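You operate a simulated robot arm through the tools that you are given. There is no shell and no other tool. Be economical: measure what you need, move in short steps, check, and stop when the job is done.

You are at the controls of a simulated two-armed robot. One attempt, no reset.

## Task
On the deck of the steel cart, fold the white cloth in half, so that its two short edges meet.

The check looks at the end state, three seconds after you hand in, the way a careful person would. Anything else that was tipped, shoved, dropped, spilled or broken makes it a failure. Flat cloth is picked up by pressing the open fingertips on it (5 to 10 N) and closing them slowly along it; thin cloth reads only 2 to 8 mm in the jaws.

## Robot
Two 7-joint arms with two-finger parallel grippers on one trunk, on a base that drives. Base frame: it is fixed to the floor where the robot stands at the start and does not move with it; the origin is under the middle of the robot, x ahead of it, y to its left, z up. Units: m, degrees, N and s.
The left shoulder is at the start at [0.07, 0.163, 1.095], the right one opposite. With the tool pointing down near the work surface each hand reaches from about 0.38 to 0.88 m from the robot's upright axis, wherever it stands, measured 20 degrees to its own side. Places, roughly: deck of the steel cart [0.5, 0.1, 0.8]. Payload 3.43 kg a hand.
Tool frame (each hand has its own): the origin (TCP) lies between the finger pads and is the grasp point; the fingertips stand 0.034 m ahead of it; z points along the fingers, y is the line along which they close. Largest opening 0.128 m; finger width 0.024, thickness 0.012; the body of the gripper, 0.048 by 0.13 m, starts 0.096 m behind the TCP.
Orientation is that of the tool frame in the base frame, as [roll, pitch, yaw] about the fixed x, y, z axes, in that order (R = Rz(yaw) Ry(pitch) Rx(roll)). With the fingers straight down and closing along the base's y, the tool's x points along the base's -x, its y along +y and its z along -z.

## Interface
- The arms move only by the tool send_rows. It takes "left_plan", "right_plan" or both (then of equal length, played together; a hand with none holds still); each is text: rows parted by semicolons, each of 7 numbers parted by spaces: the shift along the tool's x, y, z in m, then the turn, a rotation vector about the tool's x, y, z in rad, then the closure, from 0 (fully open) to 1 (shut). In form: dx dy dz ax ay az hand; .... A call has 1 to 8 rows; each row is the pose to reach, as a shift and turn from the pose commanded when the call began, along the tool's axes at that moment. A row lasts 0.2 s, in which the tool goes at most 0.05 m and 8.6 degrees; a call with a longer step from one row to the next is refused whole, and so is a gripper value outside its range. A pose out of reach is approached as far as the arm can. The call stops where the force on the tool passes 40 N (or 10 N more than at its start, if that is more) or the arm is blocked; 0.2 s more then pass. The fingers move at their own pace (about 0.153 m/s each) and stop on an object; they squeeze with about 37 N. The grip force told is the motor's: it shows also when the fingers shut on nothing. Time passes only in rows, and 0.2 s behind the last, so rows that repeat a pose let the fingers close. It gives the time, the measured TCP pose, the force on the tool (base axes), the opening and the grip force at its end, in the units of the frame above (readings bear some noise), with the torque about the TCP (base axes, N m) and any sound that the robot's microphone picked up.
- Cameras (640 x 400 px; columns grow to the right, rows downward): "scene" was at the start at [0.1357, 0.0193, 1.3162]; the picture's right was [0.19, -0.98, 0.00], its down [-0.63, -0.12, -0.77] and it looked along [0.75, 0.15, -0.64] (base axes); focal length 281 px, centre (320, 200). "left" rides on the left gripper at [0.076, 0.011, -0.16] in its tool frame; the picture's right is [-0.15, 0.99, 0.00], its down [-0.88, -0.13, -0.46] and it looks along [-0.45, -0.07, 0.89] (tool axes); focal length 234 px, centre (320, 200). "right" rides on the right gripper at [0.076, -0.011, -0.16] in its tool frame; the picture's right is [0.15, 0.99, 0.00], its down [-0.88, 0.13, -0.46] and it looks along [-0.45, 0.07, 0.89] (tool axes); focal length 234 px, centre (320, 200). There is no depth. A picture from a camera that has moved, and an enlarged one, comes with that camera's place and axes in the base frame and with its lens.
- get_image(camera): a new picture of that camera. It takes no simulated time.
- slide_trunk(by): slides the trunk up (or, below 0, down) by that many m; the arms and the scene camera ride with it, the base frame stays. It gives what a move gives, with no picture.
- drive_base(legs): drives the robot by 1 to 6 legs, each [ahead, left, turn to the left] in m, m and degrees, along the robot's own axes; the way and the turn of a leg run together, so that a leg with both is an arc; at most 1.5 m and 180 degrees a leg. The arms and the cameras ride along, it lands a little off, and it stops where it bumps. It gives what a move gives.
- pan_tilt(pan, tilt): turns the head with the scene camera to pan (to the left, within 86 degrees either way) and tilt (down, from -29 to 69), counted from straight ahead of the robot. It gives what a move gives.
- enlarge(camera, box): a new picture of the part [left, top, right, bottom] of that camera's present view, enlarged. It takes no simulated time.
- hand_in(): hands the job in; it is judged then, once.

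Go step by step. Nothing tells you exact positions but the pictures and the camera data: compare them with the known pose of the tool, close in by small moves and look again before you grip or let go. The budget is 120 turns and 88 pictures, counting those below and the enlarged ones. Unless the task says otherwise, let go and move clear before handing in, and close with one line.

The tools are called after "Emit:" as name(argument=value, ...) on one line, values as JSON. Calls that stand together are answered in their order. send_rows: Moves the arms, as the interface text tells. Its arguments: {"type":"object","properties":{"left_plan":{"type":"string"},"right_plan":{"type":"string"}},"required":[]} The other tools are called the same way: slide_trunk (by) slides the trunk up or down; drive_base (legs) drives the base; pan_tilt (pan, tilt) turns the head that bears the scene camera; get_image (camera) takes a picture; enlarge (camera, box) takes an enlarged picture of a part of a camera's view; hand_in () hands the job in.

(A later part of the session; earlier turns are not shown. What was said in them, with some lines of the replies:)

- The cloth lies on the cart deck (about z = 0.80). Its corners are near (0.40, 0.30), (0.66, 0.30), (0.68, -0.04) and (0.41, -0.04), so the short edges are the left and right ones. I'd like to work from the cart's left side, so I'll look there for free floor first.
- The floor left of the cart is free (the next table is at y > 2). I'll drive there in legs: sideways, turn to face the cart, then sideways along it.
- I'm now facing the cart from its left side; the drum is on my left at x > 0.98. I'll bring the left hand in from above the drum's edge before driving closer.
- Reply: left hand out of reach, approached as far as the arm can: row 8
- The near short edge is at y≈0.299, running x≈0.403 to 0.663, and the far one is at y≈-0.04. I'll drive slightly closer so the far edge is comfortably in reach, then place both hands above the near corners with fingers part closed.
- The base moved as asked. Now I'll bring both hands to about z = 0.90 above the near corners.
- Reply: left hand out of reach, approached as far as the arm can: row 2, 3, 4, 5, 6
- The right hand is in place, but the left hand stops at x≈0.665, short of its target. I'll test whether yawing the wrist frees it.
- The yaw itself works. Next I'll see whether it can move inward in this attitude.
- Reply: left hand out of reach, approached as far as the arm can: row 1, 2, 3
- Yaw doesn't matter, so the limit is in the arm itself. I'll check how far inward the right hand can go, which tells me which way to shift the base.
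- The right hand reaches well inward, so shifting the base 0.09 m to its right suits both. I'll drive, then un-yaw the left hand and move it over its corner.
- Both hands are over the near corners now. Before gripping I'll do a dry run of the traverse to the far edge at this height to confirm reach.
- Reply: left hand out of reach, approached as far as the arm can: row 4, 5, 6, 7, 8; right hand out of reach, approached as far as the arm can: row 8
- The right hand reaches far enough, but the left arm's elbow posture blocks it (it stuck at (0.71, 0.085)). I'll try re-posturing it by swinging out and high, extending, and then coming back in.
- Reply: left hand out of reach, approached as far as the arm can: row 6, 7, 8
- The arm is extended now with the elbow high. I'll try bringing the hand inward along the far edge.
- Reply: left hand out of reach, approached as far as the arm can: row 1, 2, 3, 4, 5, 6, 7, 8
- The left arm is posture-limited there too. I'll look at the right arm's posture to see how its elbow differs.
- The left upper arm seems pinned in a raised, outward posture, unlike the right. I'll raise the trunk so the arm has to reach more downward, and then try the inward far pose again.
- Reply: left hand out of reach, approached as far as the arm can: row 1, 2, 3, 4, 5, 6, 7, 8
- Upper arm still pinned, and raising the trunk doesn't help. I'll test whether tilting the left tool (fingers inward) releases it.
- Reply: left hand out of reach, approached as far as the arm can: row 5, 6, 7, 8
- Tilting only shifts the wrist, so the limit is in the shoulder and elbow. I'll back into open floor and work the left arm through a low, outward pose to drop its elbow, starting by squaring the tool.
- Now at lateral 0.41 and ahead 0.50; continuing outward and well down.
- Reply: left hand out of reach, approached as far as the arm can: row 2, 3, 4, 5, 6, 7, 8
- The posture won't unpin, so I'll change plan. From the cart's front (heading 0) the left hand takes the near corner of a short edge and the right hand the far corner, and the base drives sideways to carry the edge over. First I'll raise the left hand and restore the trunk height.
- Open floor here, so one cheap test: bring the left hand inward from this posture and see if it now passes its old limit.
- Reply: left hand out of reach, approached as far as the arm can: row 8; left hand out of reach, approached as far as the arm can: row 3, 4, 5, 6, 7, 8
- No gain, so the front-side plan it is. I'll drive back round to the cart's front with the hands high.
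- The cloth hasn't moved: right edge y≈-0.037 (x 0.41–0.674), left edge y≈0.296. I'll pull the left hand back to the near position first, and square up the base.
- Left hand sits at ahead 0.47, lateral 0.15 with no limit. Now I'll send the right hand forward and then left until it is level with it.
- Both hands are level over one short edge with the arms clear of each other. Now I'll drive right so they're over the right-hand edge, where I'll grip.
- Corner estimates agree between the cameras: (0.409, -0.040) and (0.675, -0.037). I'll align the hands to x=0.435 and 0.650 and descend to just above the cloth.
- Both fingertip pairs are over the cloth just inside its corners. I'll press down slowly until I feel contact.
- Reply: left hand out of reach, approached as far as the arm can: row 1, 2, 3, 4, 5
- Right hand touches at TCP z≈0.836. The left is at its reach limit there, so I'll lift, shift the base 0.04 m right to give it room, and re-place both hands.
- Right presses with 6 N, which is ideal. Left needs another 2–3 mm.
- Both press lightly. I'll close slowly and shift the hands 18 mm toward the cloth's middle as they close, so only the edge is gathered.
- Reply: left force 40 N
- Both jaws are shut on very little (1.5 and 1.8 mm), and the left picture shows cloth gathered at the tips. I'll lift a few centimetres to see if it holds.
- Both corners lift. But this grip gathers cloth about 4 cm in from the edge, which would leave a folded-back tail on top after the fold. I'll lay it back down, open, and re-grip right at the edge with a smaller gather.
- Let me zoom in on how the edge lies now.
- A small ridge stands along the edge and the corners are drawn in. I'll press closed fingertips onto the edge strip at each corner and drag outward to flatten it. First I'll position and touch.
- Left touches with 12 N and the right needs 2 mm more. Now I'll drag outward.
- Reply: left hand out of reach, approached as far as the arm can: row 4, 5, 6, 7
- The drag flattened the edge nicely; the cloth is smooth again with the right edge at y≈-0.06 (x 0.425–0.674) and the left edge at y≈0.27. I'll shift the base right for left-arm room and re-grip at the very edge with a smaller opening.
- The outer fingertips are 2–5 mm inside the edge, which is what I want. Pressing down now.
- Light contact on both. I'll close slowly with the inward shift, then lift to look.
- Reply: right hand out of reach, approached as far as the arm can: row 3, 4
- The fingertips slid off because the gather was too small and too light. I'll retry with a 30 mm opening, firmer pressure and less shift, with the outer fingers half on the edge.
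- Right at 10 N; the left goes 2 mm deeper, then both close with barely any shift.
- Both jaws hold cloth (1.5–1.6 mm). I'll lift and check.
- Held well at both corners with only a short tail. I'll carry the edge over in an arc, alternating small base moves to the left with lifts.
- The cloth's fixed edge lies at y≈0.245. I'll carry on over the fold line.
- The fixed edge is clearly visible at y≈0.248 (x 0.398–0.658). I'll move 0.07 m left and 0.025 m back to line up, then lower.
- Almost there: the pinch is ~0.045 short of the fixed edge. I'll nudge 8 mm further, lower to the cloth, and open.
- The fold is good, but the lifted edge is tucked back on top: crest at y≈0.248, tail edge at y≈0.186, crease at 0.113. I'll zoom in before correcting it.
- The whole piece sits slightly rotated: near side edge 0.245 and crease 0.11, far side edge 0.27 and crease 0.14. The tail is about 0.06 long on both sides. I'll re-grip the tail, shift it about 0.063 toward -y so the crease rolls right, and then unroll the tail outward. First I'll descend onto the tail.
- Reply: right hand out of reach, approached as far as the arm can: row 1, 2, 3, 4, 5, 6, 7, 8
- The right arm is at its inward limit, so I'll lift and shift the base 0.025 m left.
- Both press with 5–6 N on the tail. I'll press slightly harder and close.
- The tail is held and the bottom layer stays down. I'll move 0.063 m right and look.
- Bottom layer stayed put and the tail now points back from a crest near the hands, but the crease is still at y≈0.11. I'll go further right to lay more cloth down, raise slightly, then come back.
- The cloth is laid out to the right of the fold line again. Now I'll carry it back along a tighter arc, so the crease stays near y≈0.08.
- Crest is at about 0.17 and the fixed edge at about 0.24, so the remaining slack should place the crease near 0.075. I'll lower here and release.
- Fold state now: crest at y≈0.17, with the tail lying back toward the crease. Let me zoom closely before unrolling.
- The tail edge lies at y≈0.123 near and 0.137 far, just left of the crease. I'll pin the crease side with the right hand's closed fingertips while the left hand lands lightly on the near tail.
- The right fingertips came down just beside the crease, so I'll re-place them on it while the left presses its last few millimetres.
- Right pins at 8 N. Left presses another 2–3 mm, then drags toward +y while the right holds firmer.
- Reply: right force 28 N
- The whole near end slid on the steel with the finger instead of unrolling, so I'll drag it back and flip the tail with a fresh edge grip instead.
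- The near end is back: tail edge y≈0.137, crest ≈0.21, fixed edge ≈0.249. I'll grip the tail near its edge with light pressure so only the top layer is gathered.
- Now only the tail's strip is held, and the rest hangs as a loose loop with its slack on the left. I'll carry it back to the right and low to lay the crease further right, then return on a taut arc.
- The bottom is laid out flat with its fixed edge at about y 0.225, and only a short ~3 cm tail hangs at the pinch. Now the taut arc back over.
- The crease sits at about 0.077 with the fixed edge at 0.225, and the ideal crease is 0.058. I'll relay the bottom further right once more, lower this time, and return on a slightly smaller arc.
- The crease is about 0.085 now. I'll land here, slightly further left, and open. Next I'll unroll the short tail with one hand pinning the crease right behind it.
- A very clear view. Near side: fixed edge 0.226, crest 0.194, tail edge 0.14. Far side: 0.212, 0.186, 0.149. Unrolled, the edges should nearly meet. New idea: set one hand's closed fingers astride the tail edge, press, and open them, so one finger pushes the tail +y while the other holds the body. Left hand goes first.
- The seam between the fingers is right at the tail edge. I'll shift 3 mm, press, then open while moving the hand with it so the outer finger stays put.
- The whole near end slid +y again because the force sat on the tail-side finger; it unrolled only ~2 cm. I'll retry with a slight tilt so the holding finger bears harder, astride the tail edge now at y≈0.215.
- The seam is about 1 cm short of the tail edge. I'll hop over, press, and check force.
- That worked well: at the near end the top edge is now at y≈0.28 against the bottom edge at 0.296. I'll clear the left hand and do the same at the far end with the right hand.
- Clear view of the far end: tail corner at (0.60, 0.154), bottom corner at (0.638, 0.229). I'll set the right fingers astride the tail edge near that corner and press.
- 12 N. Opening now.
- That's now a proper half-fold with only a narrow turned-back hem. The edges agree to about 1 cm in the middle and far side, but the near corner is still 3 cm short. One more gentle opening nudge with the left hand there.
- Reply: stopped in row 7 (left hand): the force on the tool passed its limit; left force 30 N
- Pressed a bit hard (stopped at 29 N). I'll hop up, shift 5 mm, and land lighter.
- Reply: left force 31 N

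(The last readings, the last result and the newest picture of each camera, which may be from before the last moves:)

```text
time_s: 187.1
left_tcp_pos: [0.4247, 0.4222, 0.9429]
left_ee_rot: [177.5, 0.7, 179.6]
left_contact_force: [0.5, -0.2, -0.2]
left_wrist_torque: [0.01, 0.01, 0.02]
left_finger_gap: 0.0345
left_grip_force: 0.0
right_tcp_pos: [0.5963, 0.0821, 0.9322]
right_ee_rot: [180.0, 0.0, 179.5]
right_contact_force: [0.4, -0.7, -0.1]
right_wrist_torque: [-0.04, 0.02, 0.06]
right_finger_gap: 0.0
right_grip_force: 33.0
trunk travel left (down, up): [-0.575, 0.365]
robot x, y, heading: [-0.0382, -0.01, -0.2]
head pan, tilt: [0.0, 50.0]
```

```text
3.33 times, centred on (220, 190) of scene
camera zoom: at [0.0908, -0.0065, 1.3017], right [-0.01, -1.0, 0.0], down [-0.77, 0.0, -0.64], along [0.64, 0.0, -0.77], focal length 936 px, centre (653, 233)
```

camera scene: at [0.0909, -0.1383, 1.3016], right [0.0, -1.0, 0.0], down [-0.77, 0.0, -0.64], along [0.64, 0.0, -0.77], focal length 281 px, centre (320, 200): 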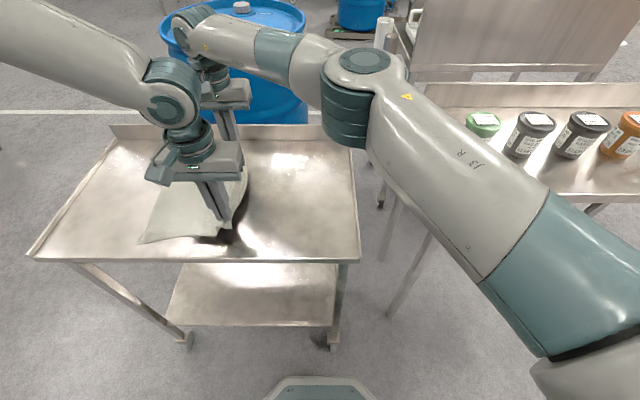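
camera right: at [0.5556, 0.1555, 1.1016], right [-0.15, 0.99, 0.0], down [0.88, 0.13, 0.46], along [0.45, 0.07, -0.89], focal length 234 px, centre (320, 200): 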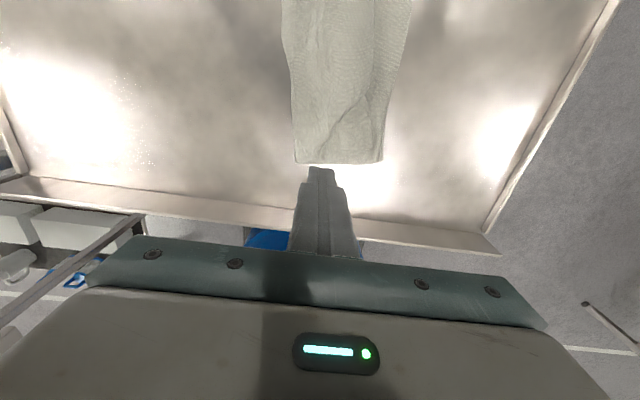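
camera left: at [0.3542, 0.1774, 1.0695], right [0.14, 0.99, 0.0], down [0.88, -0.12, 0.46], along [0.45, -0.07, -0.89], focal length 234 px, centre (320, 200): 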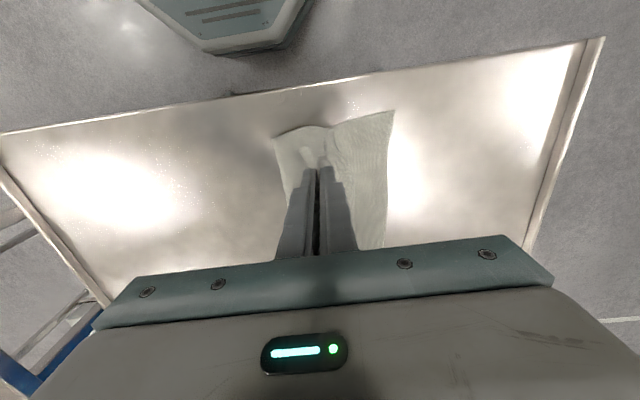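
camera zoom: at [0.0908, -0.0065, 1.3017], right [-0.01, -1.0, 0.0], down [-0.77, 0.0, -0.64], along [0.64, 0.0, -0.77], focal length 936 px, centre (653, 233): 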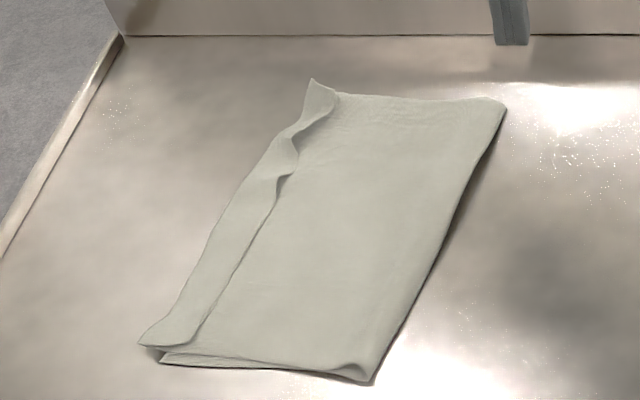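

The short edges now lie within about 2 cm of each other at the near corner and closer elsewhere, with a narrow turned-back hem remaining. Further nudging risks disturbing the fold, so I'll raise both hands clear.

Emit:
send_rows(left_plan="0 0 -0.04 0 0 0 0.5; 0 0 -0.08 0 0 0 0.3", right_plan="0 0 -0.04 0 0 0 1; 0 -0.04 -0.07 0 0 0 1")

Emit:
get_image(camera="scene")

```text
time_s: 187.7
left_tcp_pos: [0.4243, 0.4135, 1.025]
left_ee_rot: [177.2, 0.7, 179.7]
left_contact_force: [-0.6, 0.1, 0.6]
left_wrist_torque: [0.0, -0.02, 0.04]
left_finger_gap: 0.0897
left_grip_force: 0.1
right_tcp_pos: [0.5988, 0.0385, 1.0044]
right_ee_rot: [179.8, 0.0, 179.6]
right_contact_force: [-0.2, -0.3, 1.1]
right_wrist_torque: [0.04, 0.0, 0.0]
right_finger_gap: 0.0001
right_grip_force: 32.9
trunk travel left (down, up): [-0.575, 0.365]
robot x, y, heading: [-0.0388, -0.0158, -0.4]
head pan, tilt: [0.0, 50.0]
```

```text
0 pictures are left
camera scene: at [0.0907, -0.011, 1.3016], right [-0.01, -1.0, 0.0], down [-0.77, 0.01, -0.64], along [0.64, 0.0, -0.77], focal length 281 px, centre (320, 200)
```

scene: 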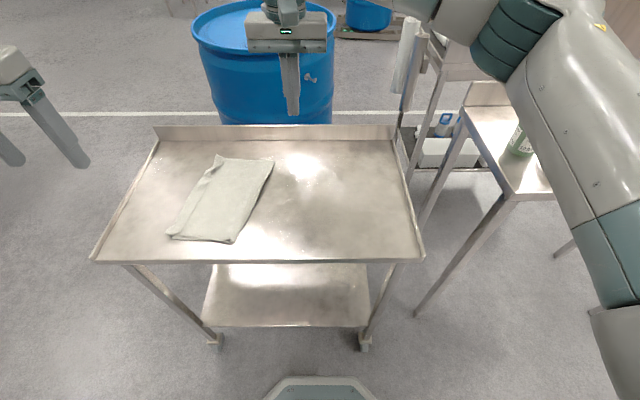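

The cloth lies folded on the deck, both hands are clear and nothing else has been disturbed. I'm handing in.

Emit:
hand_in()

```text
The job is handed in.
```

I folded the white cloth in half on the cart deck and handed it in, but the fold isn't perfect. By my last measurement the short edges are about 2 cm apart at the near corner and closer elsewhere. The top edge is still turned back in a hem up to about 3.5 cm wide. The folded cloth also lies rotated on the deck, and nothing else was disturbed.
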